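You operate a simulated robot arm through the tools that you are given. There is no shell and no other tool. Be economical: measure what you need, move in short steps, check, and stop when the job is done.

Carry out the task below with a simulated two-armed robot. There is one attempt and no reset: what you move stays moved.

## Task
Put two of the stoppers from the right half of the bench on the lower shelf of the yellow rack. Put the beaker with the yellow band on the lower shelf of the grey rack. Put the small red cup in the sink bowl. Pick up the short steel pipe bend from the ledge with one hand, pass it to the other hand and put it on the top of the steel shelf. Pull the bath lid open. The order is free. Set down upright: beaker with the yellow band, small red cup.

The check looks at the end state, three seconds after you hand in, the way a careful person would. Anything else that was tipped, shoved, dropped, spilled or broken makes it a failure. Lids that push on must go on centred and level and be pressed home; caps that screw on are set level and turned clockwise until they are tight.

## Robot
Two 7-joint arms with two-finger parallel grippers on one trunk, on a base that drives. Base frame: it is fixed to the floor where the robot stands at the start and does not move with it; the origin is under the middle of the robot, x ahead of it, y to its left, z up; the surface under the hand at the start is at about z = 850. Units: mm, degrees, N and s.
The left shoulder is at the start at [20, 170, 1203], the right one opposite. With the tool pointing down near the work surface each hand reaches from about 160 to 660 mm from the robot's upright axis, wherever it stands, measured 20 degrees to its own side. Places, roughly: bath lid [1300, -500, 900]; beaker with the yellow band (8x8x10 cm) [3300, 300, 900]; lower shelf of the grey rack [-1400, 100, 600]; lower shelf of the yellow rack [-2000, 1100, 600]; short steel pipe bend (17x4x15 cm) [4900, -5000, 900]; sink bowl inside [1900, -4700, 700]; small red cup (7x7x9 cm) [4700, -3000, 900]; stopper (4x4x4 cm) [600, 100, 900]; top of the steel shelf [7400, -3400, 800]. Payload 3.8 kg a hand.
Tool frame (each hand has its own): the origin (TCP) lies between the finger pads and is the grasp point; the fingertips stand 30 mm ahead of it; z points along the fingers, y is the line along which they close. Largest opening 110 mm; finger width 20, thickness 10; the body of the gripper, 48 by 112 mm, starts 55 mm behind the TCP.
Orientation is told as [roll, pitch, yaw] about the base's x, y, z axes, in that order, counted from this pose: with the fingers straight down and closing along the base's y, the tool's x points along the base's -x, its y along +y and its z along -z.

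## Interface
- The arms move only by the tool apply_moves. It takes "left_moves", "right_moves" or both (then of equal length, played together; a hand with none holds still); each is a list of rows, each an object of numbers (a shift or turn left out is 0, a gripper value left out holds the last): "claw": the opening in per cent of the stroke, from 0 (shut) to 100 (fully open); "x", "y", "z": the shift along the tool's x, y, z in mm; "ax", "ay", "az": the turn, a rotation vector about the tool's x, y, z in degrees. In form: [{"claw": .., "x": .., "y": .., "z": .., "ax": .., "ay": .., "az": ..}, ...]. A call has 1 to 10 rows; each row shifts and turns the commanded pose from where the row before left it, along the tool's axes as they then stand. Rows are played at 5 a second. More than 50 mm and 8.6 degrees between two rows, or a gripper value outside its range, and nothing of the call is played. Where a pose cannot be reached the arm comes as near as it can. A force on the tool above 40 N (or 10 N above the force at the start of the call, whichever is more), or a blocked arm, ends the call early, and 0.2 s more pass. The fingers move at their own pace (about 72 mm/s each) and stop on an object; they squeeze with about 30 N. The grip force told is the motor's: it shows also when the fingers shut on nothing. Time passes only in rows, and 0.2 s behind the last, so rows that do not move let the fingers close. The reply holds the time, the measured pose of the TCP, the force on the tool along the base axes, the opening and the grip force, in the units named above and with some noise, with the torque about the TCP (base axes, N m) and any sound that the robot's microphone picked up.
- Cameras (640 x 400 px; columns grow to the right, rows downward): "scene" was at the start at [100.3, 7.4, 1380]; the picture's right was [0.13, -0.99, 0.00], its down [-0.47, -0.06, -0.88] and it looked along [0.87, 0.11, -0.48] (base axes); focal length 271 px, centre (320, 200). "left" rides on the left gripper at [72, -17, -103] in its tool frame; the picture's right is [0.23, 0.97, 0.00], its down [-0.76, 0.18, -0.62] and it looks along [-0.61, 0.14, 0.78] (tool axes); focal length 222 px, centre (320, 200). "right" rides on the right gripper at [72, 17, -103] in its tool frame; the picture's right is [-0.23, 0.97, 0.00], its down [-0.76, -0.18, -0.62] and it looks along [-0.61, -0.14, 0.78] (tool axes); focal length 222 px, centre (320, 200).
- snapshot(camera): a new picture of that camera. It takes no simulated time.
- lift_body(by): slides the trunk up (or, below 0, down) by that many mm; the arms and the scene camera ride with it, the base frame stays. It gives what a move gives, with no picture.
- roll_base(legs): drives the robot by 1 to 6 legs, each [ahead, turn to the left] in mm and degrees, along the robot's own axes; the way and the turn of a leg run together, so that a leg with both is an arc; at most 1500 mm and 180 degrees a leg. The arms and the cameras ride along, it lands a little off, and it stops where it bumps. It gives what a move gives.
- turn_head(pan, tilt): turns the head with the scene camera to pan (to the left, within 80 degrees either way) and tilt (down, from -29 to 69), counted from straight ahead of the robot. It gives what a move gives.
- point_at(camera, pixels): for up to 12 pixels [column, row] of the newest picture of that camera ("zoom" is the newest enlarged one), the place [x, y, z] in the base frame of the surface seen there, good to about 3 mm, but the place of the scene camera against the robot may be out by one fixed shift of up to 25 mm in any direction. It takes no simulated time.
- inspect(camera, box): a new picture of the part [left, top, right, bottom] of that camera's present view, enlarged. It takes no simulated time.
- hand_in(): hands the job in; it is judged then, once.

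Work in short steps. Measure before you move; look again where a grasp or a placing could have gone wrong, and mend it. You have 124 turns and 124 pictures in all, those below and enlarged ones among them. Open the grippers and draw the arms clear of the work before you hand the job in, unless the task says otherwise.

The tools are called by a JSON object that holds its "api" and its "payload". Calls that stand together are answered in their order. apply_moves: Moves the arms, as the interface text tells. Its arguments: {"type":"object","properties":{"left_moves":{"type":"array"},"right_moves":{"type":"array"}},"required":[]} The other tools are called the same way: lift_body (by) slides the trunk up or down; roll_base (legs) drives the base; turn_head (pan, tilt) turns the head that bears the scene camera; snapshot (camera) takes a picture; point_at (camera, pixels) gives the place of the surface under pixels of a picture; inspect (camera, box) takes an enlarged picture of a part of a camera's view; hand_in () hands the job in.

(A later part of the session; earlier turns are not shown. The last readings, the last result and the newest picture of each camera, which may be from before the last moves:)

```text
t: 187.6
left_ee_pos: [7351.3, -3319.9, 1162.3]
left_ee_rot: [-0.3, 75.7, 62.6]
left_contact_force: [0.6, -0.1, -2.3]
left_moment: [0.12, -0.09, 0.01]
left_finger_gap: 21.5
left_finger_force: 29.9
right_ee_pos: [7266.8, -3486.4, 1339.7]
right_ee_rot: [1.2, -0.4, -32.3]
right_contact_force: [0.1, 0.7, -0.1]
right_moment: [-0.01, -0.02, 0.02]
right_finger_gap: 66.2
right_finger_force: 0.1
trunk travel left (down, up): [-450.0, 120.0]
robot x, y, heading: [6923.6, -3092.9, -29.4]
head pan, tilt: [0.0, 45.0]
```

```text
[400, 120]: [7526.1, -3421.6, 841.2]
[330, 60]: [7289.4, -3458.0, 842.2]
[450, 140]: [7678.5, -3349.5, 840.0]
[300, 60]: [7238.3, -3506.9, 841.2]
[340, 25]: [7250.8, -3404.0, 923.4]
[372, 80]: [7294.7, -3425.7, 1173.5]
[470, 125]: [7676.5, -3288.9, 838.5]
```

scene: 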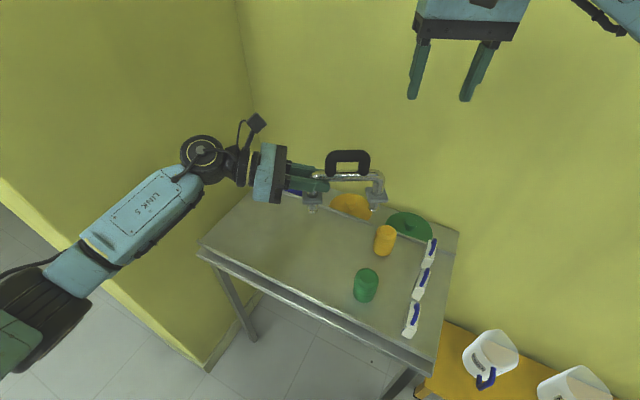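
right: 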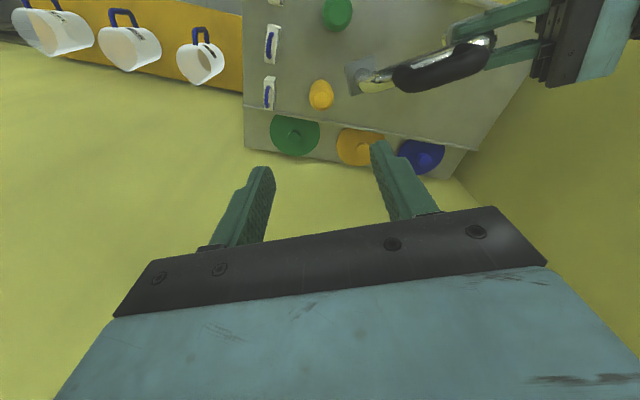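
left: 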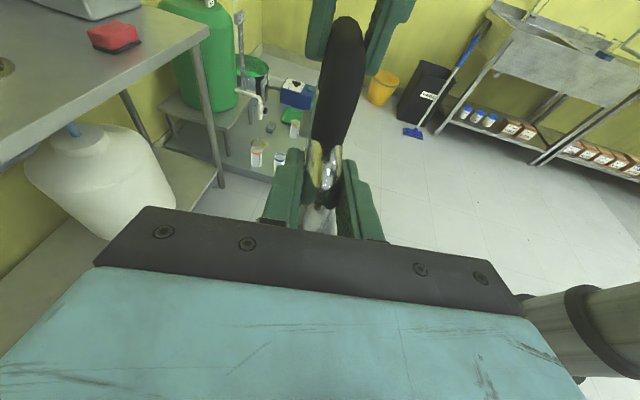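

Target bend centre ≈(7430,-3356) on the plate (true z≈841). Shifting over it and descending partly, then checking.

{"api": "apply_moves", "payload": {"left_moves": [{"x": -4, "y": -28, "z": -17.6}, {"x": -4.5, "y": -28, "z": -17.6}, {"x": -5, "y": -27.3, "z": -17.6}, {"x": -43.6, "z": 11.1}, {"x": -43.6, "z": 11.1}, {"x": -43.6, "z": 11.1}, {}]}}

{"api": "snapshot", "payload": {"camera": "scene"}}

{"api": "snapshot", "payload": {"camera": "left"}}

```text
t: 189.2
left_ee_pos: [7450.1, -3307.6, 1026.0]
left_ee_rot: [-0.4, 75.7, 62.5]
left_contact_force: [-0.8, 0.1, -1.6]
left_moment: [0.12, -0.03, 0.01]
left_finger_gap: 21.7
left_finger_force: 30.5
right_ee_pos: [7266.8, -3486.2, 1339.6]
right_ee_rot: [1.2, -0.5, -32.3]
right_contact_force: [-0.3, -0.5, 0.4]
right_moment: [0.0, 0.0, 0.0]
right_finger_gap: 66.1
right_finger_force: 0.2
trunk travel left (down, up): [-450.0, 120.0]
robot x, y, heading: [6923.1, -3092.7, -29.7]
head pan, tilt: [0.0, 45.0]
```

```text
68 pictures are left
```

scene: 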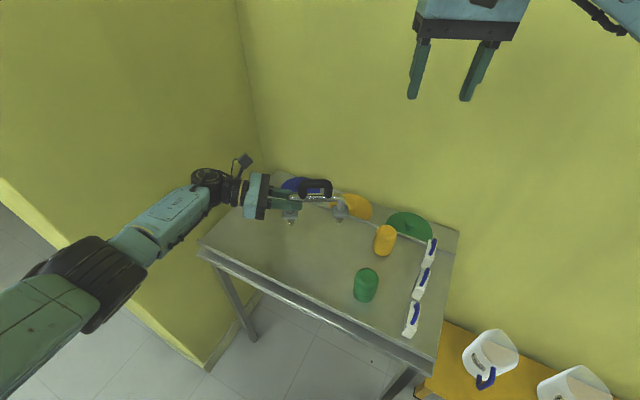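

```text
67 pictures are left
```

left: 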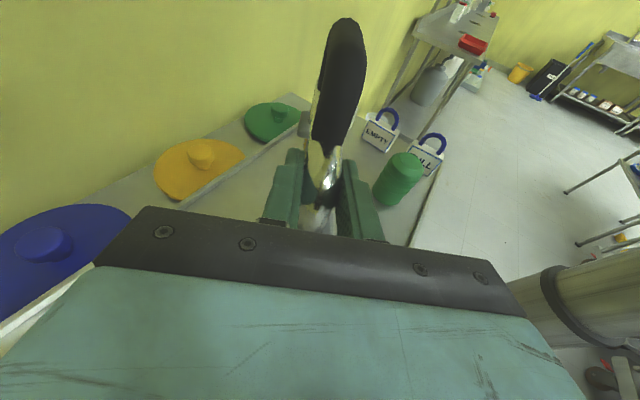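

Clear; descending to near contact and then in small steps.

{"api": "apply_moves", "payload": {"left_moves": [{"x": -38.8, "z": 9.9}, {"x": -38.8, "z": 9.9}, {"x": -5.8, "z": 1.5}, {"x": -3.9, "z": 1}, {"x": -2.9, "z": 0.7}, {"x": -2.9, "z": 0.7}, {"x": -2.9, "z": 0.7}, {"x": -2.9, "z": 0.7}, {"x": -2.9, "z": 0.7}, {}]}}

{"api": "inspect", "payload": {"camera": "scene", "box": [220, 150, 420, 280]}}

```text
t: 191.4
left_ee_pos: [7427.2, -3302.1, 956.3]
left_ee_rot: [-0.3, 75.6, 62.8]
left_contact_force: [0.7, -0.2, -2.1]
left_moment: [0.08, -0.06, -0.01]
left_finger_gap: 21.5
left_finger_force: 29.7
left hand out of reach, approached as far as the arm can: row 1, 2, 4, 7, 8, 9
right_ee_pos: [7265.1, -3487.9, 1341.1]
right_ee_rot: [1.3, -0.2, -32.3]
right_contact_force: [-0.2, -1.1, -0.2]
right_moment: [0.0, 0.0, 0.01]
right_finger_gap: 65.8
right_finger_force: 0.0
trunk travel left (down, up): [-450.0, 120.0]
robot x, y, heading: [6922.8, -3092.6, -29.1]
head pan, tilt: [0.0, 45.0]
```

```text
3.08 times, centred on (320, 215) of scene
```

zoom: 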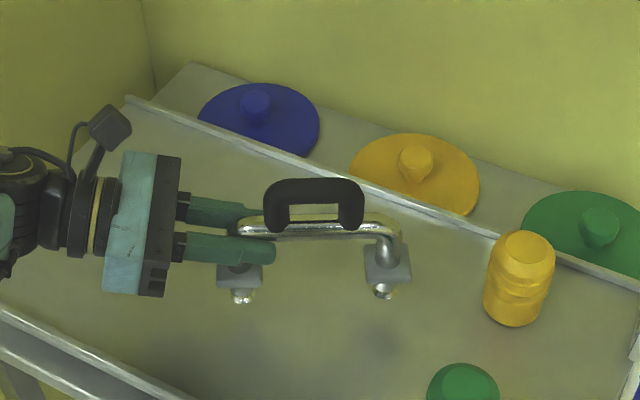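

The arm is at its reach limit in height, so I'll lower the trunk instead: 27 mm first.

{"api": "lift_body", "payload": {"by": -27}}

{"api": "lift_body", "payload": {"by": -4}}

{"api": "inspect", "payload": {"camera": "scene", "box": [220, 150, 420, 280]}}

```text
t: 192.1
left_ee_pos: [7426.2, -3300.5, 929.2]
left_ee_rot: [-0.2, 75.7, 62.7]
left_contact_force: [0.5, -0.9, -2.0]
left_moment: [0.13, -0.06, -0.01]
left_finger_gap: 21.5
left_finger_force: 29.9
right_ee_pos: [7264.8, -3486.5, 1314.2]
right_ee_rot: [1.2, -0.4, -32.3]
right_contact_force: [0.2, 0.8, 0.1]
right_moment: [-0.02, -0.01, -0.06]
right_finger_gap: 66.0
right_finger_force: 0.1
trunk travel left (down, up): [-423.0, 147.0]
robot x, y, heading: [6925.0, -3093.4, -29.4]
head pan, tilt: [0.0, 45.0]
```

```text
t: 192.6
left_ee_pos: [7426.7, -3300.8, 925.9]
left_ee_rot: [-0.2, 75.8, 62.7]
left_contact_force: [0.2, -0.3, -1.7]
left_moment: [0.08, -0.08, -0.02]
left_finger_gap: 21.9
left_finger_force: 29.8
right_ee_pos: [7266.9, -3485.7, 1309.0]
right_ee_rot: [1.1, -0.4, -32.3]
right_contact_force: [-1.1, -0.2, 0.0]
right_moment: [0.06, -0.01, 0.0]
right_finger_gap: 66.1
right_finger_force: 0.0
trunk travel left (down, up): [-419.0, 151.0]
robot x, y, heading: [6923.3, -3091.3, -29.5]
head pan, tilt: [0.0, 45.0]
```

```text
3.08 times, centred on (320, 215) of scene
```

zoom: 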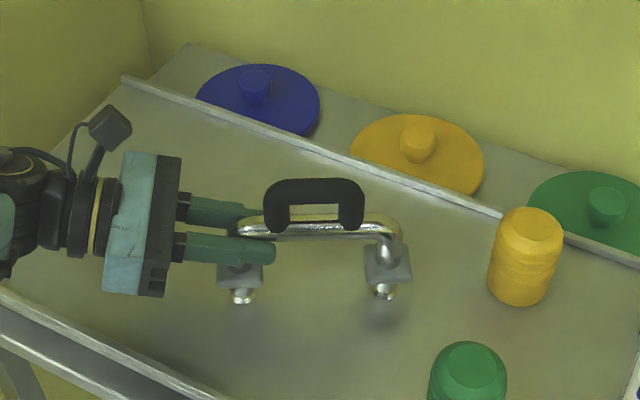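

Feet nearly touching. Lowering in 3 mm steps, watching the force.

{"api": "lift_body", "payload": {"by": -3}}

{"api": "lift_body", "payload": {"by": -3}}

```text
t: 193.2
left_ee_pos: [7425.6, -3301.2, 924.6]
left_ee_rot: [-0.5, 75.8, 62.5]
left_contact_force: [0.5, 1.1, 2.3]
left_moment: [-0.26, 0.21, -0.08]
left_finger_gap: 21.7
left_finger_force: 29.8
right_ee_pos: [7266.3, -3486.5, 1306.0]
right_ee_rot: [1.2, -0.4, -32.4]
right_contact_force: [1.0, 0.4, 0.4]
right_moment: [-0.01, -0.01, 0.0]
right_finger_gap: 66.2
right_finger_force: 0.2
trunk travel left (down, up): [-416.0, 154.0]
robot x, y, heading: [6922.1, -3093.7, -29.5]
head pan, tilt: [0.0, 45.0]
```

```text
t: 193.7
left_ee_pos: [7425.4, -3301.3, 923.4]
left_ee_rot: [-1.3, 76.0, 61.7]
left_contact_force: [0.9, 4.4, 17.1]
left_moment: [-0.44, 0.34, -0.06]
left_finger_gap: 21.5
left_finger_force: 29.9
right_ee_pos: [7266.3, -3484.9, 1303.6]
right_ee_rot: [1.1, -0.4, -32.3]
right_contact_force: [0.1, -0.2, 0.4]
right_moment: [-0.03, -0.01, 0.0]
right_finger_gap: 65.9
right_finger_force: 0.0
trunk travel left (down, up): [-413.0, 157.0]
robot x, y, heading: [6922.4, -3091.8, -29.4]
head pan, tilt: [0.0, 45.0]
```

Contact made (17 N). Easing up 1.5 mm, opening, and drawing the hand back along its fingers.

{"api": "lift_body", "payload": {"by": 1.5}}

{"api": "apply_moves", "payload": {"left_moves": [{"claw": 60}, {}, {}, {"z": -25}, {"z": -35}, {"z": -35, "x": 10}, {"x": 40}, {"x": 40}, {"x": 40}, {}]}}

{"api": "inspect", "payload": {"camera": "scene", "box": [220, 150, 420, 280]}}

```text
t: 194.2
left_ee_pos: [7427.1, -3300.5, 923.7]
left_ee_rot: [-1.0, 75.8, 62.0]
left_contact_force: [3.7, 3.6, 16.2]
left_moment: [-0.55, 0.15, -0.07]
left_finger_gap: 21.7
left_finger_force: 29.8
right_ee_pos: [7266.0, -3485.8, 1305.5]
right_ee_rot: [1.2, -0.3, -32.4]
right_contact_force: [-0.6, 0.4, 0.4]
right_moment: [0.0, -0.01, 0.04]
right_finger_gap: 65.9
right_finger_force: 0.0
trunk travel left (down, up): [-415.0, 155.0]
robot x, y, heading: [6925.7, -3091.2, -29.0]
head pan, tilt: [0.0, 45.0]
```

```text
t: 196.4
left_ee_pos: [7453.9, -3247.7, 1071.4]
left_ee_rot: [0.1, 75.7, 62.9]
left_contact_force: [0.1, 0.2, -0.6]
left_moment: [0.0, 0.01, 0.02]
left_finger_gap: 65.7
left_finger_force: 0.0
right_ee_pos: [7266.4, -3486.4, 1305.1]
right_ee_rot: [1.2, -0.5, -32.3]
right_contact_force: [-0.4, 0.8, -0.4]
right_moment: [0.01, -0.01, -0.02]
right_finger_gap: 65.8
right_finger_force: 0.0
trunk travel left (down, up): [-415.0, 155.0]
robot x, y, heading: [6924.3, -3090.5, -29.5]
head pan, tilt: [0.0, 45.0]
```

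```text
3.08 times, centred on (320, 215) of scene
```

zoom: 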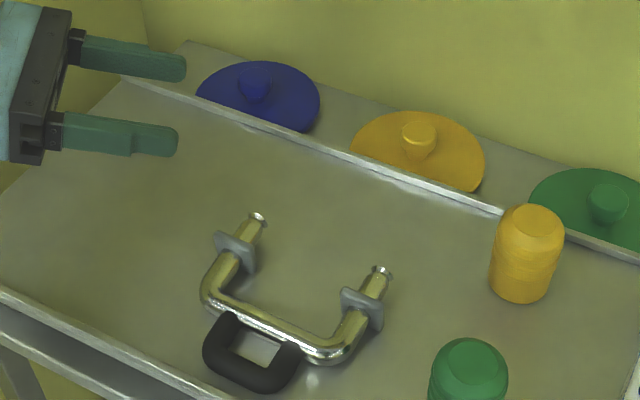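

The bend settled lying flat on the shelf top plate, fully on it; upright isn't asked for it. I'll back off and restore both hands.

{"api": "roll_base", "payload": {"legs": [[-300, 0]]}}

{"api": "apply_moves", "payload": {"left_moves": [{"ay": -8.4}, {"ay": -8.4}, {"ay": -8.4}, {"ay": -8.4}, {"ay": -8.4}, {"ay": -8.4}, {"ay": -8.4}, {"ay": -8.4}, {"ay": -8.4}, {}], "right_moves": [{"x": 40}, {"x": 40}, {"x": 40}, {"x": 40, "y": -20}, {"y": -40, "z": 20}, {"z": 40}, {}, {}, {}, {}]}}

{"api": "apply_moves", "payload": {"left_moves": [{"az": 8.5}, {"az": 8.5}, {"az": 8.5}, {"az": 8.5}, {"az": 8.5}, {"az": 8.5}, {"az": 8.5}, {"az": 8.5}, {"az": 8.5}, {"az": 8.5}]}}

{"api": "snapshot", "payload": {"camera": "scene"}}

```text
t: 198.4
left_ee_pos: [7192.4, -3099.8, 1071.9]
left_ee_rot: [-0.2, 75.6, 62.4]
left_contact_force: [1.8, 1.1, -0.5]
left_moment: [-0.05, 0.0, 0.01]
left_finger_gap: 66.0
left_finger_force: 0.1
right_ee_pos: [7004.6, -3339.5, 1305.3]
right_ee_rot: [1.2, -0.4, -32.5]
right_contact_force: [-0.5, 0.5, 0.5]
right_moment: [0.01, -0.05, -0.01]
right_finger_gap: 65.9
right_finger_force: 0.0
trunk travel left (down, up): [-415.0, 155.0]
robot x, y, heading: [6661.9, -2946.2, -29.4]
head pan, tilt: [0.0, 45.0]
```

```text
t: 200.6
left_ee_pos: [7193.8, -3100.7, 1070.8]
left_ee_rot: [0.0, 0.0, 62.8]
left_contact_force: [0.4, -0.3, 0.1]
left_moment: [0.0, -0.02, -0.02]
left_finger_gap: 65.9
left_finger_force: 0.0
right_ee_pos: [6839.5, -3300.8, 1242.6]
right_ee_rot: [1.2, -0.4, -32.4]
right_contact_force: [0.2, 0.6, -0.8]
right_moment: [0.01, 0.0, -0.01]
right_finger_gap: 66.3
right_finger_force: 0.0
trunk travel left (down, up): [-415.0, 155.0]
robot x, y, heading: [6663.1, -2943.2, -29.5]
head pan, tilt: [0.0, 45.0]
```

```text
t: 202.8
left_ee_pos: [7193.5, -3101.3, 1070.5]
left_ee_rot: [-0.1, -0.1, -22.4]
left_contact_force: [0.2, -0.5, -0.1]
left_moment: [0.0, 0.03, 0.0]
left_finger_gap: 66.0
left_finger_force: 0.1
right_ee_pos: [6838.7, -3299.7, 1241.6]
right_ee_rot: [1.2, -0.4, -32.4]
right_contact_force: [0.7, 0.2, 0.7]
right_moment: [-0.02, -0.03, 0.02]
right_finger_gap: 66.0
right_finger_force: 0.0
trunk travel left (down, up): [-415.0, 155.0]
robot x, y, heading: [6661.7, -2944.4, -29.4]
head pan, tilt: [0.0, 45.0]
```

```text
63 pictures are left
```

scene: 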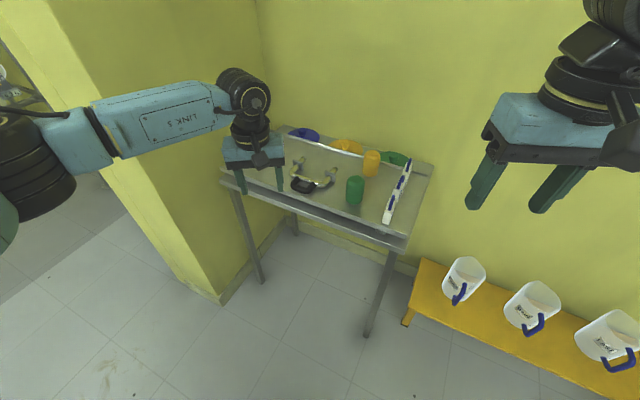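

All fine on the shelf. Tucking the left hand, then driving round toward the beaker's table, via (5460,-3584), (4200,-4000), (3300,-2700).

{"api": "apply_moves", "payload": {"left_moves": [{"az": 7}, {"x": 30, "y": 16, "z": -30}, {"x": 30, "y": 16, "z": -30}, {"x": 30, "y": 16, "z": -30}, {"x": 30, "y": 16, "z": -30}, {"x": 30, "y": 16, "z": -30}, {"x": 30, "y": 16, "z": -30}, {"x": 20, "y": 10, "z": -20}]}}

{"api": "lift_body", "payload": {"by": -115}}

{"api": "roll_base", "payload": {"legs": [[0, -122], [1360, 0], [0, -10], [1327, 0], [0, -73.6], [1500, 0]]}}

{"api": "turn_head", "payload": {"pan": -25, "tilt": 15}}

{"api": "snapshot", "payload": {"camera": "scene"}}

```text
t: 204.6
left_ee_pos: [7069.4, -2910.2, 1271.4]
left_ee_rot: [0.0, 0.0, -29.1]
left_contact_force: [-0.2, -0.1, -0.4]
left_moment: [0.02, -0.03, 0.0]
left_finger_gap: 66.2
left_finger_force: 0.1
right_ee_pos: [6837.8, -3300.3, 1241.8]
right_ee_rot: [1.1, -0.4, -32.4]
right_contact_force: [-0.5, -0.4, -0.2]
right_moment: [-0.03, -0.01, 0.02]
right_finger_gap: 65.6
right_finger_force: 0.1
trunk travel left (down, up): [-415.0, 155.0]
robot x, y, heading: [6659.5, -2944.1, -29.7]
head pan, tilt: [0.0, 45.0]
```

```text
t: 206.1
left_ee_pos: [7070.0, -2910.9, 1155.3]
left_ee_rot: [-0.1, -0.2, -29.3]
left_contact_force: [0.1, -0.5, 0.1]
left_moment: [0.0, 0.0, 0.03]
left_finger_gap: 66.2
left_finger_force: 0.1
right_ee_pos: [6838.1, -3300.9, 1126.2]
right_ee_rot: [1.1, -0.3, -32.5]
right_contact_force: [-0.4, 0.0, -0.3]
right_moment: [0.01, -0.01, -0.01]
right_finger_gap: 66.2
right_finger_force: 0.1
trunk travel left (down, up): [-300.0, 270.0]
robot x, y, heading: [6658.9, -2948.6, -29.6]
head pan, tilt: [0.0, 45.0]
```

```text
t: 235.2
left_ee_pos: [3029.6, -2521.9, 1155.7]
left_ee_rot: [0.0, 0.0, 122.1]
left_contact_force: [-0.2, 0.0, 0.0]
left_moment: [-0.02, 0.05, 0.0]
left_finger_gap: 66.0
left_finger_force: 0.0
right_ee_pos: [3420.9, -2292.0, 1126.6]
right_ee_rot: [1.2, -0.2, 118.9]
right_contact_force: [0.4, 0.2, 0.8]
right_moment: [-0.02, 0.02, 0.0]
right_finger_gap: 65.9
right_finger_force: 0.0
trunk travel left (down, up): [-300.0, 270.0]
robot x, y, heading: [3405.4, -2684.8, 121.9]
head pan, tilt: [0.0, 45.0]
```

```text
t: 236.1
left_ee_pos: [3030.2, -2521.4, 1155.9]
left_ee_rot: [-0.1, -0.1, 122.1]
left_contact_force: [0.4, 0.6, 0.3]
left_moment: [0.01, -0.01, -0.03]
left_finger_gap: 66.0
left_finger_force: 0.0
right_ee_pos: [3421.4, -2292.4, 1127.7]
right_ee_rot: [1.2, -0.5, 118.8]
right_contact_force: [-0.8, 0.0, -1.1]
right_moment: [-0.04, 0.03, 0.01]
right_finger_gap: 66.0
right_finger_force: 0.1
trunk travel left (down, up): [-300.0, 270.0]
robot x, y, heading: [3403.4, -2686.2, 122.0]
head pan, tilt: [-25.0, 15.0]
```

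```text
62 pictures are left
```

scene: 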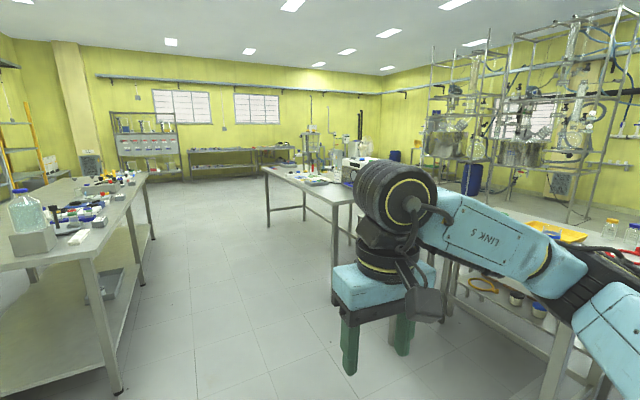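

{"api": "point_at", "payload": {"camera": "scene", "pixels": [[265, 172], [338, 190], [268, 225], [335, 265], [120, 390], [90, 250], [300, 178], [230, 180], [150, 238], [147, 178]]}}

{"api": "inspect", "payload": {"camera": "scene", "box": [240, 130, 400, 230]}}

```text
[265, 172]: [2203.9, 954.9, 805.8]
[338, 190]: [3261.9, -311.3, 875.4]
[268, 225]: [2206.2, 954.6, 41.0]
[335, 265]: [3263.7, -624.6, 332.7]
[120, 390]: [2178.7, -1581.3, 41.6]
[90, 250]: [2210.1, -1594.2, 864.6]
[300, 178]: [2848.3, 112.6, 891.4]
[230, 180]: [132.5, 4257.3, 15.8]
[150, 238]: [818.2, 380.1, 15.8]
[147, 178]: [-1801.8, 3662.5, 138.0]
```

```text
4.00 times, centred on (320, 180) of scene
```

zoom: 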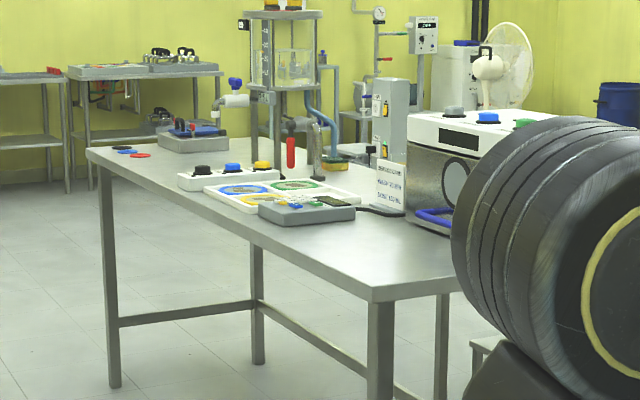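

The corridor between bench and the tables is ~1.4 m wide; the beaker is on the long table on the right. Driving to face it from (2345,-552), heading 36°.

{"api": "roll_base", "payload": {"legs": [[0, -5.6], [1500, 0], [880, 0], [0, -80.4]]}}

{"api": "turn_head", "payload": {"pan": 0, "tilt": 22}}

{"api": "snapshot", "payload": {"camera": "scene"}}

```text
t: 251.7
left_ee_pos: [2499.4, -176.2, 1155.2]
left_ee_rot: [-0.1, -0.2, 36.9]
left_contact_force: [-0.4, -0.1, 0.1]
left_moment: [-0.03, 0.0, 0.01]
left_finger_gap: 65.8
left_finger_force: 0.1
right_ee_pos: [2761.8, -546.7, 1127.3]
right_ee_rot: [1.2, -0.3, 33.7]
right_contact_force: [-0.5, -0.2, 0.1]
right_moment: [0.0, -0.02, 0.05]
right_finger_gap: 66.2
right_finger_force: 0.1
trunk travel left (down, up): [-300.0, 270.0]
robot x, y, heading: [2365.7, -561.4, 36.7]
head pan, tilt: [-25.0, 15.0]
```

```text
t: 252.6
left_ee_pos: [2498.7, -176.9, 1156.3]
left_ee_rot: [-0.1, -0.1, 37.0]
left_contact_force: [-0.3, -0.3, -0.7]
left_moment: [0.02, 0.0, -0.02]
left_finger_gap: 65.9
left_finger_force: 0.0
right_ee_pos: [2760.8, -546.2, 1127.6]
right_ee_rot: [1.2, -0.5, 33.7]
right_contact_force: [-0.9, -0.2, 0.1]
right_moment: [0.0, 0.02, 0.0]
right_finger_gap: 65.8
right_finger_force: 0.2
trunk travel left (down, up): [-300.0, 270.0]
robot x, y, heading: [2364.2, -566.1, 36.7]
head pan, tilt: [0.0, 22.0]
```

```text
60 pictures are left
```

scene: 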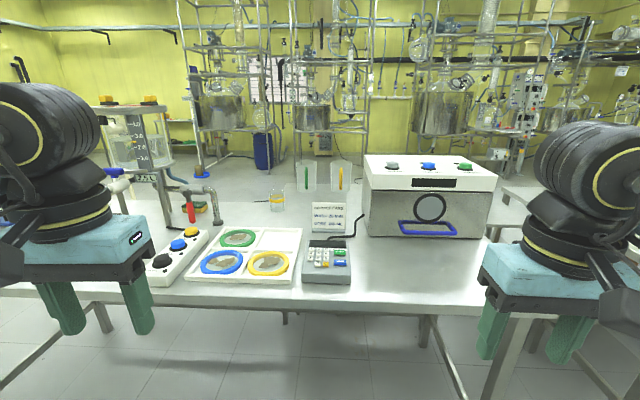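

The beaker with yellow band is at (277,200), near the table's far edge. Measuring it and the table.

{"api": "inspect", "payload": {"camera": "scene", "box": [220, 140, 380, 240]}}

{"api": "point_at", "payload": {"camera": "scene", "pixels": [[277, 208], [277, 212], [277, 196], [250, 190], [300, 310], [400, 310], [270, 180], [330, 190], [230, 215], [330, 215], [160, 240], [380, 200]]}}

```text
4.00 times, centred on (300, 190) of scene
```

zoom: 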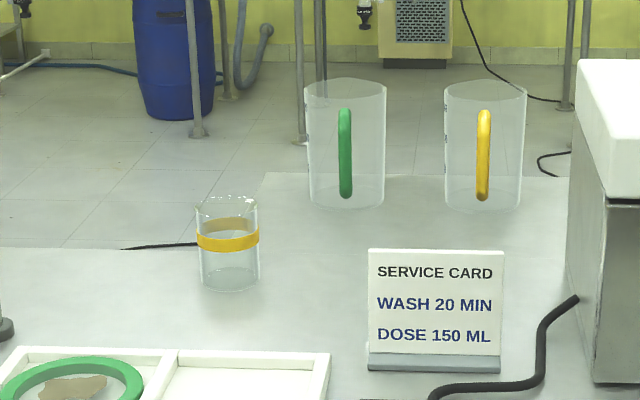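

```text
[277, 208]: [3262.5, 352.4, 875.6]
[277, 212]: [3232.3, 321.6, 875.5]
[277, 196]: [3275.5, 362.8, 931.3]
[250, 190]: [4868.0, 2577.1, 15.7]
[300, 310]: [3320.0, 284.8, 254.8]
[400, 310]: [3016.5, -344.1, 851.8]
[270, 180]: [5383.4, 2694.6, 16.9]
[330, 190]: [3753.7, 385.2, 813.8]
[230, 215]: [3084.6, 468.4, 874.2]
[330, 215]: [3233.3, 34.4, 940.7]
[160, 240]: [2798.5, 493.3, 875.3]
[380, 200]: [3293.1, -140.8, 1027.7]
```

The beaker base ≈(3248,337) is ~590 mm deep from this side, near the back edge, so I'll go round the table's left end to its back. First to the table end, then look.

{"api": "roll_base", "payload": {"legs": [[0, 89.3], [1400, 0], [430, 0], [0, -80]]}}

{"api": "turn_head", "payload": {"pan": -10, "tilt": 20}}

{"api": "snapshot", "payload": {"camera": "scene"}}

```text
t: 269.1
left_ee_pos: [1335.7, 1318.5, 1156.9]
left_ee_rot: [-0.1, -0.2, 46.7]
left_contact_force: [-0.2, -0.1, 0.3]
left_moment: [0.02, -0.02, 0.01]
left_finger_gap: 66.1
left_finger_force: 0.1
right_ee_pos: [1656.0, 1000.3, 1126.2]
right_ee_rot: [1.2, -0.4, 43.5]
right_contact_force: [-0.3, 0.1, -1.1]
right_moment: [-0.01, -0.01, 0.02]
right_finger_gap: 65.9
right_finger_force: 0.1
trunk travel left (down, up): [-300.0, 270.0]
robot x, y, heading: [1265.7, 918.7, 46.5]
head pan, tilt: [0.0, 22.0]
```

```text
t: 269.8
left_ee_pos: [1336.3, 1319.7, 1156.3]
left_ee_rot: [-0.1, -0.1, 46.7]
left_contact_force: [0.0, -0.4, -1.3]
left_moment: [-0.01, 0.02, 0.01]
left_finger_gap: 65.8
left_finger_force: 0.0
right_ee_pos: [1656.1, 999.7, 1127.9]
right_ee_rot: [1.2, -0.5, 43.5]
right_contact_force: [0.1, -0.4, 0.8]
right_moment: [-0.03, -0.01, 0.0]
right_finger_gap: 66.1
right_finger_force: 0.0
trunk travel left (down, up): [-300.0, 270.0]
robot x, y, heading: [1271.2, 916.4, 46.2]
head pan, tilt: [-10.0, 20.0]
```

```text
58 pictures are left
```

scene: 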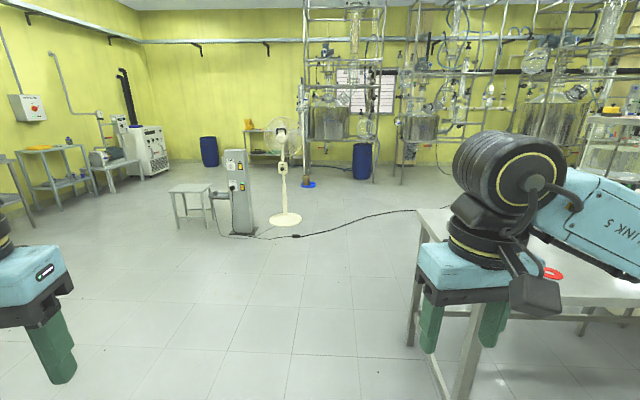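

A cable runs over the floor from the post to the table; measuring it along with the free space behind the table.

{"api": "point_at", "payload": {"camera": "scene", "pixels": [[260, 237], [300, 236], [350, 222], [400, 211], [412, 209], [240, 232], [285, 222], [305, 185], [420, 210], [360, 178], [415, 180]]}}

{"api": "inspect", "payload": {"camera": "scene", "box": [220, 100, 480, 270]}}

```text
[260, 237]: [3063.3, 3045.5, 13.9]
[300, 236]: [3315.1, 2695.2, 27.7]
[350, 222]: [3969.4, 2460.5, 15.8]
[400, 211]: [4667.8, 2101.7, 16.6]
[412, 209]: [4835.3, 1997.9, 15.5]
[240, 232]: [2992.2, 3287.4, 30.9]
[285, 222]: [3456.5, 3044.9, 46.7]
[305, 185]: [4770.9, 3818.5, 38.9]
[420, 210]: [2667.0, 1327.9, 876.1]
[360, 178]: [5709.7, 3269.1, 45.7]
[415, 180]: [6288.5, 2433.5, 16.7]
```

```text
2.35 times, centred on (350, 185) of scene
```

zoom: 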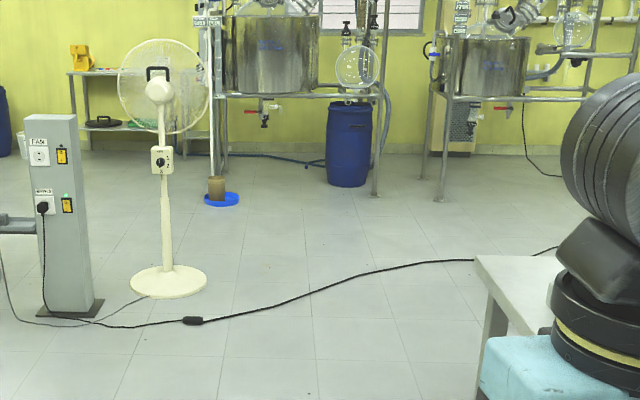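

The cable is well away behind. Driving round the table end and partway down the back, then looking.

{"api": "roll_base", "payload": {"legs": [[0, -9.7], [1500, 0], [320, 0], [0, -94], [750, 0]]}}

{"api": "turn_head", "payload": {"pan": 0, "tilt": 25}}

{"api": "snapshot", "payload": {"camera": "scene"}}

```text
t: 287.4
left_ee_pos: [3509.9, 1179.2, 1156.0]
left_ee_rot: [-0.1, -0.1, -57.8]
left_contact_force: [-0.4, 0.1, 0.2]
left_moment: [0.01, 0.0, -0.01]
left_finger_gap: 66.1
left_finger_force: 0.1
right_ee_pos: [3120.3, 947.9, 1126.3]
right_ee_rot: [1.2, -0.4, -61.0]
right_contact_force: [0.1, 0.1, 0.5]
right_moment: [0.03, 0.02, 0.04]
right_finger_gap: 66.0
right_finger_force: 0.1
trunk travel left (down, up): [-300.0, 270.0]
robot x, y, heading: [3134.8, 1345.9, -58.0]
head pan, tilt: [-10.0, 20.0]
```

```text
t: 288.1
left_ee_pos: [3510.7, 1178.9, 1156.3]
left_ee_rot: [-0.1, -0.1, -57.8]
left_contact_force: [-0.6, 0.1, -0.2]
left_moment: [0.03, 0.0, 0.0]
left_finger_gap: 66.0
left_finger_force: 0.1
right_ee_pos: [3120.3, 948.6, 1125.8]
right_ee_rot: [1.2, -0.4, -61.0]
right_contact_force: [0.1, -0.4, 0.3]
right_moment: [-0.02, -0.01, 0.0]
right_finger_gap: 66.0
right_finger_force: 0.1
trunk travel left (down, up): [-300.0, 270.0]
robot x, y, heading: [3135.2, 1344.7, -58.1]
head pan, tilt: [0.0, 25.0]
```

```text
56 pictures are left
```

scene: 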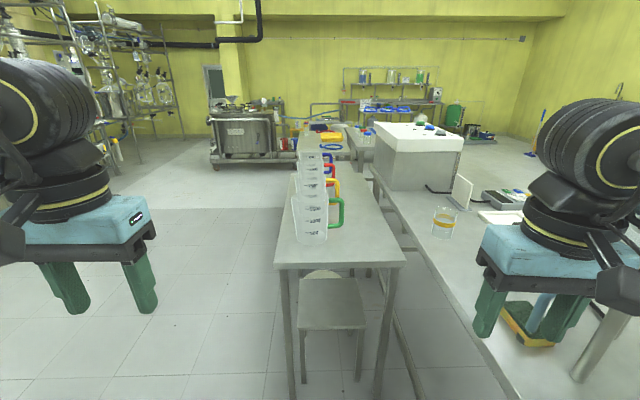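

{"api": "point_at", "payload": {"camera": "scene", "pixels": [[402, 262], [278, 266], [445, 236], [445, 231], [415, 245], [440, 285], [376, 180], [445, 222], [365, 330], [312, 240], [500, 370], [460, 180]]}}

{"api": "inspect", "payload": {"camera": "scene", "box": [380, 160, 540, 290]}}

```text
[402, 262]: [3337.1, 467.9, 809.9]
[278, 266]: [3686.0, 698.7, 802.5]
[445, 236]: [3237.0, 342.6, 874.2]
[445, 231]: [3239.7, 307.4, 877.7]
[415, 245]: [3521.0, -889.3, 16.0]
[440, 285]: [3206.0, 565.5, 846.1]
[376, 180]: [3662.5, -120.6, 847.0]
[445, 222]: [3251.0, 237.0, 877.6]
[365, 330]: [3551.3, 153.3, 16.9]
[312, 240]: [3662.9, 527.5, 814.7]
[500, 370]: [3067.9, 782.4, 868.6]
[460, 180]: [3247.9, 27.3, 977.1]
```

```text
3.08 times, centred on (460, 225) of scene
```

zoom: 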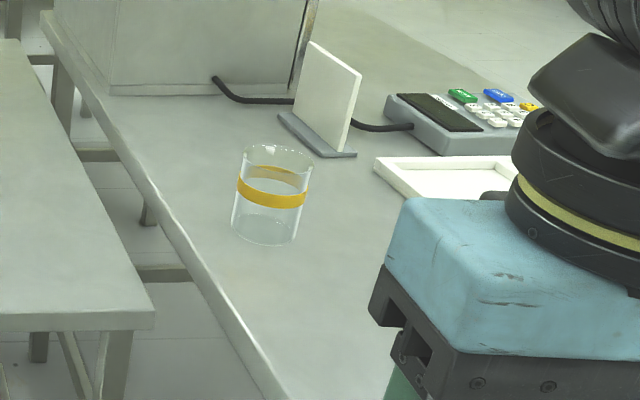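

Beaker base ≈(3248,335). A jar stack on the second table is near my left hand's path, so I'll raise the left hand; checking the jar tops.

{"api": "point_at", "payload": {"camera": "scene", "pixels": [[310, 152], [312, 172], [310, 200], [320, 230], [295, 205]]}}

{"api": "apply_moves", "payload": {"left_moves": [{"z": -45, "x": 20}, {"z": -45, "x": 20}, {"z": -45, "x": 20}, {"z": -45}, {"z": -30}]}}

```text
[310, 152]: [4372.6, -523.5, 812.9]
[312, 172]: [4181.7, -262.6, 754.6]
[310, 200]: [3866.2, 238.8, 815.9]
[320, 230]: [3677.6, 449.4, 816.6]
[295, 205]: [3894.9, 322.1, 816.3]
```

```text
t: 289.3
left_ee_pos: [3476.7, 1231.3, 1365.6]
left_ee_rot: [-0.1, -0.1, -57.7]
left_contact_force: [-0.6, 0.0, -0.3]
left_moment: [-0.01, 0.02, -0.01]
left_finger_gap: 65.9
left_finger_force: 0.1
right_ee_pos: [3119.8, 949.1, 1128.5]
right_ee_rot: [1.2, -0.4, -60.9]
right_contact_force: [-0.4, 0.5, 0.5]
right_moment: [0.0, -0.03, 0.0]
right_finger_gap: 66.3
right_finger_force: 0.0
trunk travel left (down, up): [-300.0, 270.0]
robot x, y, heading: [3135.8, 1347.7, -58.1]
head pan, tilt: [0.0, 25.0]
```

The jars are a receding row (only ~150 mm tall), fine. Driving to (3377,889), heading about -93°.

{"api": "roll_base", "payload": {"legs": [[0, -4], [500, 0], [0, -32]]}}

{"api": "turn_head", "payload": {"pan": 0, "tilt": 45}}

{"api": "snapshot", "payload": {"camera": "scene"}}

{"api": "snapshot", "payload": {"camera": "right"}}

```text
t: 291.1
left_ee_pos: [3525.3, 1115.6, 1365.9]
left_ee_rot: [-0.4, -0.3, -61.8]
left_contact_force: [-0.1, -0.1, 0.9]
left_moment: [0.03, -0.02, 0.01]
left_finger_gap: 66.1
left_finger_force: 0.0
right_ee_pos: [3142.9, 855.8, 1125.3]
right_ee_rot: [0.6, 0.3, -66.0]
right_contact_force: [-0.9, -0.8, 0.3]
right_moment: [0.01, 0.0, -0.01]
right_finger_gap: 66.2
right_finger_force: 0.1
trunk travel left (down, up): [-300.0, 270.0]
robot x, y, heading: [3190.4, 1244.7, -62.6]
head pan, tilt: [0.0, 25.0]
stopped in leg 2: the robot was blocked; the commanded pose is now the measured one
```

```text
t: 292.0
left_ee_pos: [3524.0, 1116.8, 1365.4]
left_ee_rot: [-0.3, -0.3, -61.9]
left_contact_force: [0.9, -0.8, 0.6]
left_moment: [-0.01, 0.0, 0.03]
left_finger_gap: 66.1
left_finger_force: 0.0
right_ee_pos: [3141.6, 857.9, 1125.5]
right_ee_rot: [0.5, 0.2, -65.9]
right_contact_force: [-0.1, -0.2, 0.0]
right_moment: [-0.01, 0.0, 0.03]
right_finger_gap: 66.2
right_finger_force: 0.1
trunk travel left (down, up): [-300.0, 270.0]
robot x, y, heading: [3189.0, 1243.0, -62.4]
head pan, tilt: [0.0, 45.0]
```

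```text
54 pictures are left
```

scene: 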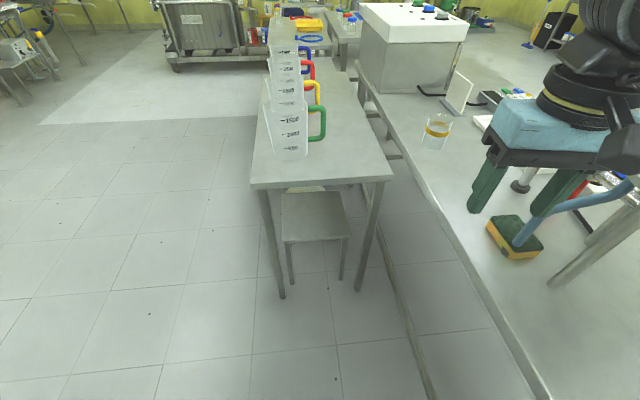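

```text
53 pictures are left
```

right: 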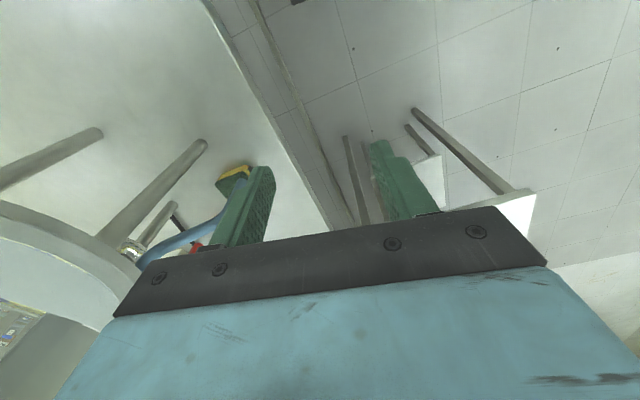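

The drive was blocked early; probably the right arm met the tank stand on the table to the right. Looking there.

{"api": "turn_head", "payload": {"pan": -70, "tilt": 25}}

{"api": "snapshot", "payload": {"camera": "scene"}}

```text
t: 293.4
left_ee_pos: [3523.6, 1116.9, 1365.0]
left_ee_rot: [-0.3, -0.4, -61.9]
left_contact_force: [-0.1, 0.6, 0.8]
left_moment: [0.0, 0.01, 0.01]
left_finger_gap: 66.0
left_finger_force: 0.1
right_ee_pos: [3141.6, 857.8, 1124.4]
right_ee_rot: [0.6, 0.2, -66.0]
right_contact_force: [0.2, -0.2, -0.6]
right_moment: [0.03, 0.01, -0.03]
right_finger_gap: 66.3
right_finger_force: 0.1
trunk travel left (down, up): [-300.0, 270.0]
robot x, y, heading: [3192.2, 1243.6, -62.2]
head pan, tilt: [-70.0, 25.0]
```

```text
52 pictures are left
```

scene: 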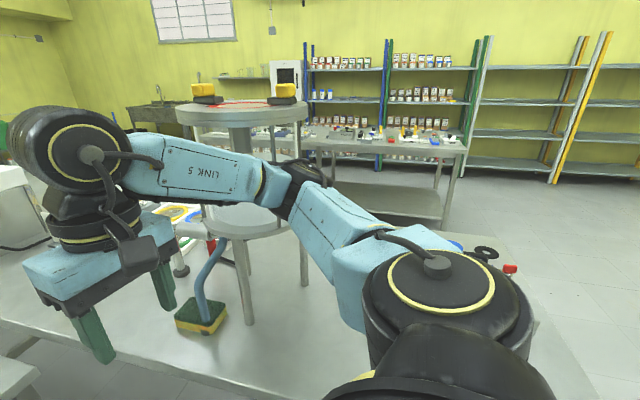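

{"api": "point_at", "payload": {"camera": "scene", "pixels": [[300, 108], [305, 270], [240, 320], [285, 88], [245, 215], [290, 190], [320, 210], [285, 215]]}}

{"api": "roll_base", "payload": {"legs": [[-150, 0]]}}

{"api": "snapshot", "payload": {"camera": "scene"}}

```text
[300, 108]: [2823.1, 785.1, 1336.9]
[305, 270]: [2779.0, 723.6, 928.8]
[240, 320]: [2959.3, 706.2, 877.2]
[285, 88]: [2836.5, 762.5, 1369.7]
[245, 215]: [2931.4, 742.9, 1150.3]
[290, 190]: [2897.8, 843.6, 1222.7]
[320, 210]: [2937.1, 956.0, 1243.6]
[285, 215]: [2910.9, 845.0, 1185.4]
```

```text
t: 294.8
left_ee_pos: [3455.3, 1235.0, 1365.8]
left_ee_rot: [-0.2, 0.0, -62.0]
left_contact_force: [-0.1, 0.8, 0.4]
left_moment: [-0.06, 0.01, -0.02]
left_finger_gap: 65.9
left_finger_force: 0.0
right_ee_pos: [3071.7, 978.8, 1121.5]
right_ee_rot: [0.8, 0.7, -66.1]
right_contact_force: [-0.3, -0.5, 0.3]
right_moment: [-0.02, -0.02, -0.03]
right_finger_gap: 66.2
right_finger_force: 0.0
trunk travel left (down, up): [-300.0, 270.0]
robot x, y, heading: [3121.0, 1373.1, -62.6]
head pan, tilt: [-70.0, 25.0]
```

```text
51 pictures are left
```

scene: 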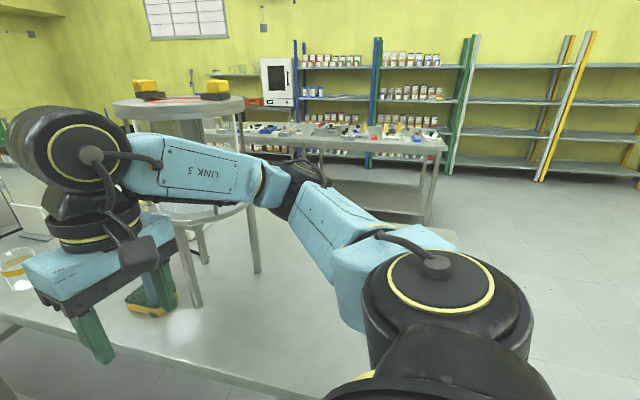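

The stand looks unmoved. My right elbow sticks out ~440 mm, so I'll swing wider and approach with the left hand leading: via (3538,1136), then in at heading -123° to (3377,889).

{"api": "roll_base", "payload": {"legs": [[0, 33], [480, 0], [0, -93.4], [285, 0]]}}

{"api": "turn_head", "payload": {"pan": 15, "tilt": 45}}

{"api": "snapshot", "payload": {"camera": "scene"}}

{"api": "snapshot", "payload": {"camera": "left"}}

```text
t: 304.7
left_ee_pos: [3418.1, 556.8, 1365.2]
left_ee_rot: [-0.1, 0.3, -123.0]
left_contact_force: [0.3, -0.3, 0.5]
left_moment: [-0.01, 0.01, 0.02]
left_finger_gap: 66.0
left_finger_force: 0.1
right_ee_pos: [3011.7, 769.2, 1119.9]
right_ee_rot: [0.6, 0.6, -126.4]
right_contact_force: [0.1, -0.6, 0.5]
right_moment: [0.02, 0.0, 0.03]
right_finger_gap: 66.0
right_finger_force: 0.2
trunk travel left (down, up): [-300.0, 270.0]
robot x, y, heading: [3376.8, 916.0, -123.7]
head pan, tilt: [-70.0, 25.0]
stopped in leg 4: the robot was blocked; the commanded pose is now the measured one
```

```text
t: 306.3
left_ee_pos: [3418.5, 556.0, 1365.2]
left_ee_rot: [0.0, 0.0, -122.9]
left_contact_force: [0.3, -0.5, -0.6]
left_moment: [-0.02, 0.03, -0.01]
left_finger_gap: 66.0
left_finger_force: 0.1
right_ee_pos: [3010.2, 767.7, 1120.3]
right_ee_rot: [0.7, 0.5, -126.5]
right_contact_force: [0.0, 0.1, -0.3]
right_moment: [0.04, 0.0, -0.01]
right_finger_gap: 65.9
right_finger_force: 0.0
trunk travel left (down, up): [-300.0, 270.0]
robot x, y, heading: [3380.2, 916.0, -123.3]
head pan, tilt: [15.0, 45.0]
```

```text
50 pictures are left
```

scene: 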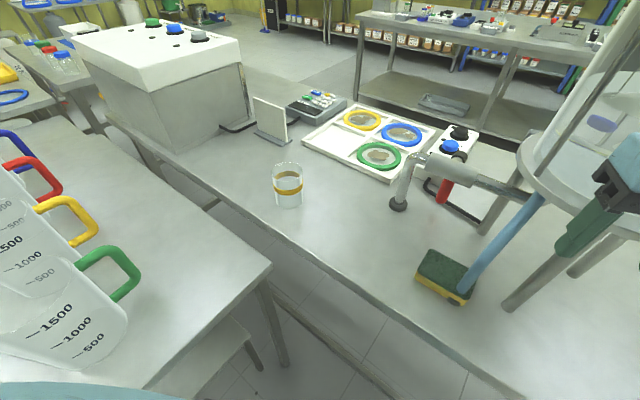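

```text
49 pictures are left
```

left: 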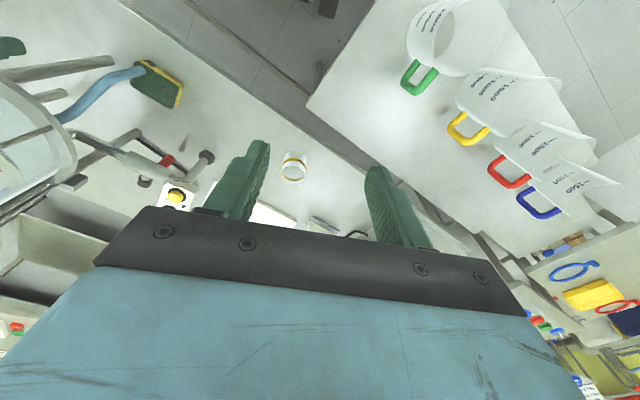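

Reached about the wanted place (bumped lightly at 916); the beaker is at (288,185) in the scene, (293,167) in the left view. Measuring it.

{"api": "inspect", "payload": {"camera": "left", "box": [250, 130, 340, 210]}}

{"api": "point_at", "payload": {"camera": "left", "pixels": [[291, 176], [293, 180], [293, 167], [305, 180], [270, 170], [294, 160]]}}

{"api": "point_at", "payload": {"camera": "scene", "pixels": [[289, 200], [289, 205], [289, 188], [265, 205], [300, 235]]}}

```text
5.00 times, centred on (295, 170) of left
```

zoom: 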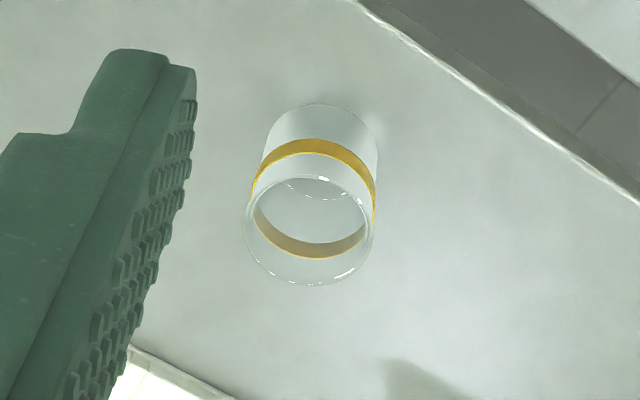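

```text
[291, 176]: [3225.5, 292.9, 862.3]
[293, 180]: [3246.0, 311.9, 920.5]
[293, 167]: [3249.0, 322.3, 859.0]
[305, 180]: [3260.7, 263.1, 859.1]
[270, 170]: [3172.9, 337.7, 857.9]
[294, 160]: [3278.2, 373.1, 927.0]
```

```text
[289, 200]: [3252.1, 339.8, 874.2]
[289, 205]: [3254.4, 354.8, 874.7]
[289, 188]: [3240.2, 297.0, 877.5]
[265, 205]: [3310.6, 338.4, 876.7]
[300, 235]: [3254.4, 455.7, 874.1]
```

Beaker centre ≈(3262,344), table z≈860. Moving the left hand over it, fully opened, to hover at z≈1065.

{"api": "apply_moves", "payload": {"left_moves": [{"x": -43.8, "y": -2.5, "claw": 100}, {"x": -43.8, "y": -2.5}, {"x": -43.8, "y": -2.5}, {"x": -43.8, "y": -2.5}, {"x": -43.8, "y": -2.5}, {"x": -43.8, "y": -2.5}, {"z": 50}, {"z": 50}, {"z": 50}, {"z": 50}]}}

{"api": "apply_moves", "payload": {"left_moves": [{"z": 50}, {"z": 48}, {}]}}

{"api": "snapshot", "payload": {"camera": "left"}}

```text
t: 308.5
left_ee_pos: [3275.0, 363.1, 1162.7]
left_ee_rot: [-0.1, -0.1, -122.9]
left_contact_force: [0.2, -0.3, 0.0]
left_moment: [0.03, 0.0, 0.01]
left_finger_gap: 110.2
left_finger_force: 0.1
left hand out of reach, approached as far as the arm can: row 6
right_ee_pos: [3011.0, 766.4, 1120.3]
right_ee_rot: [0.7, 0.7, -126.6]
right_contact_force: [0.4, 0.4, 0.7]
right_moment: [0.0, 0.0, -0.02]
right_finger_gap: 66.1
right_finger_force: 0.1
trunk travel left (down, up): [-300.0, 270.0]
robot x, y, heading: [3378.2, 915.7, -123.4]
head pan, tilt: [15.0, 45.0]
```

```text
t: 309.3
left_ee_pos: [3275.7, 362.2, 1066.4]
left_ee_rot: [0.0, 0.1, -122.9]
left_contact_force: [-0.3, -0.7, -0.3]
left_moment: [-0.02, 0.02, 0.03]
left_finger_gap: 109.9
left_finger_force: 0.1
right_ee_pos: [3010.7, 768.4, 1119.6]
right_ee_rot: [0.6, 0.5, -126.6]
right_contact_force: [-0.4, -0.6, -1.0]
right_moment: [-0.01, 0.01, 0.0]
right_finger_gap: 66.1
right_finger_force: 0.1
trunk travel left (down, up): [-300.0, 270.0]
robot x, y, heading: [3380.4, 913.3, -123.2]
head pan, tilt: [15.0, 45.0]
```

```text
47 pictures are left
```

left: 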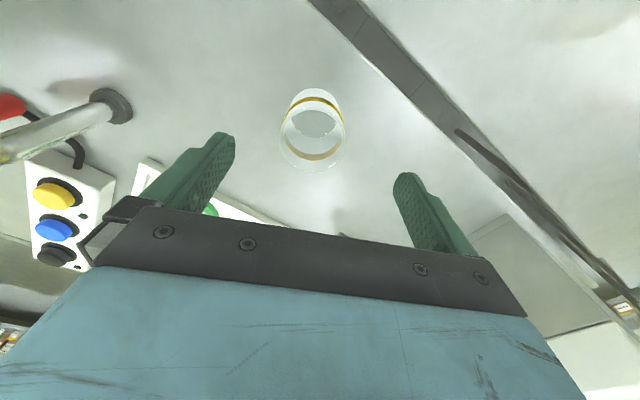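

The rim centre at (312,139) means 17 mm further ahead and 4 mm sideways. Correcting while descending to z≈917.

{"api": "apply_moves", "payload": {"left_moves": [{"z": 20, "x": -6, "y": -2}, {"z": 20, "x": -6, "y": -2}, {"z": 10, "x": -6}, {}]}}

{"api": "snapshot", "payload": {"camera": "left"}}

```text
t: 310.3
left_ee_pos: [3264.1, 349.4, 1015.5]
left_ee_rot: [-0.2, 0.2, -122.9]
left_contact_force: [-0.3, 0.2, 0.5]
left_moment: [0.0, 0.02, 0.01]
left_finger_gap: 110.0
left_finger_force: 0.1
right_ee_pos: [3011.6, 768.3, 1120.5]
right_ee_rot: [0.6, 0.6, -126.5]
right_contact_force: [-0.1, -0.7, 0.1]
right_moment: [0.02, -0.01, 0.0]
right_finger_gap: 66.0
right_finger_force: 0.0
trunk travel left (down, up): [-300.0, 270.0]
robot x, y, heading: [3379.6, 913.7, -123.5]
head pan, tilt: [15.0, 45.0]
```

```text
46 pictures are left
```

left: 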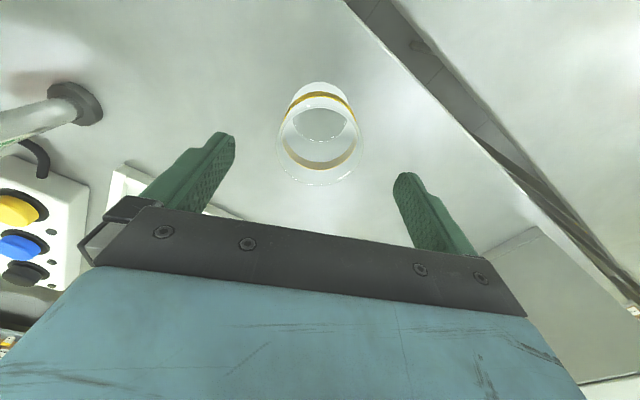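

Centred now. Descending to z≈917 and closing, then lifting.

{"api": "apply_moves", "payload": {"left_moves": [{"z": 45}, {"z": 45}, {"z": 8}, {}, {"claw": 0}, {}, {}, {}, {"z": -15}, {"z": -30}]}}

{"api": "snapshot", "payload": {"camera": "left"}}

```text
t: 312.5
left_ee_pos: [3260.7, 349.7, 964.7]
left_ee_rot: [-0.1, 0.2, -122.9]
left_contact_force: [0.3, 0.0, -0.9]
left_moment: [-0.01, -0.01, 0.0]
left_finger_gap: 70.7
left_finger_force: 30.2
right_ee_pos: [3011.0, 767.4, 1120.8]
right_ee_rot: [0.7, 0.6, -126.5]
right_contact_force: [-0.7, 0.2, 0.2]
right_moment: [0.02, -0.02, -0.01]
right_finger_gap: 65.6
right_finger_force: 0.1
trunk travel left (down, up): [-300.0, 270.0]
robot x, y, heading: [3379.7, 914.9, -123.7]
head pan, tilt: [15.0, 45.0]
```

```text
45 pictures are left
```

left: 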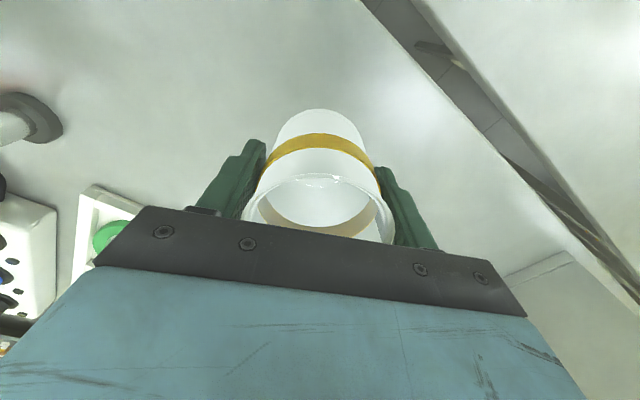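

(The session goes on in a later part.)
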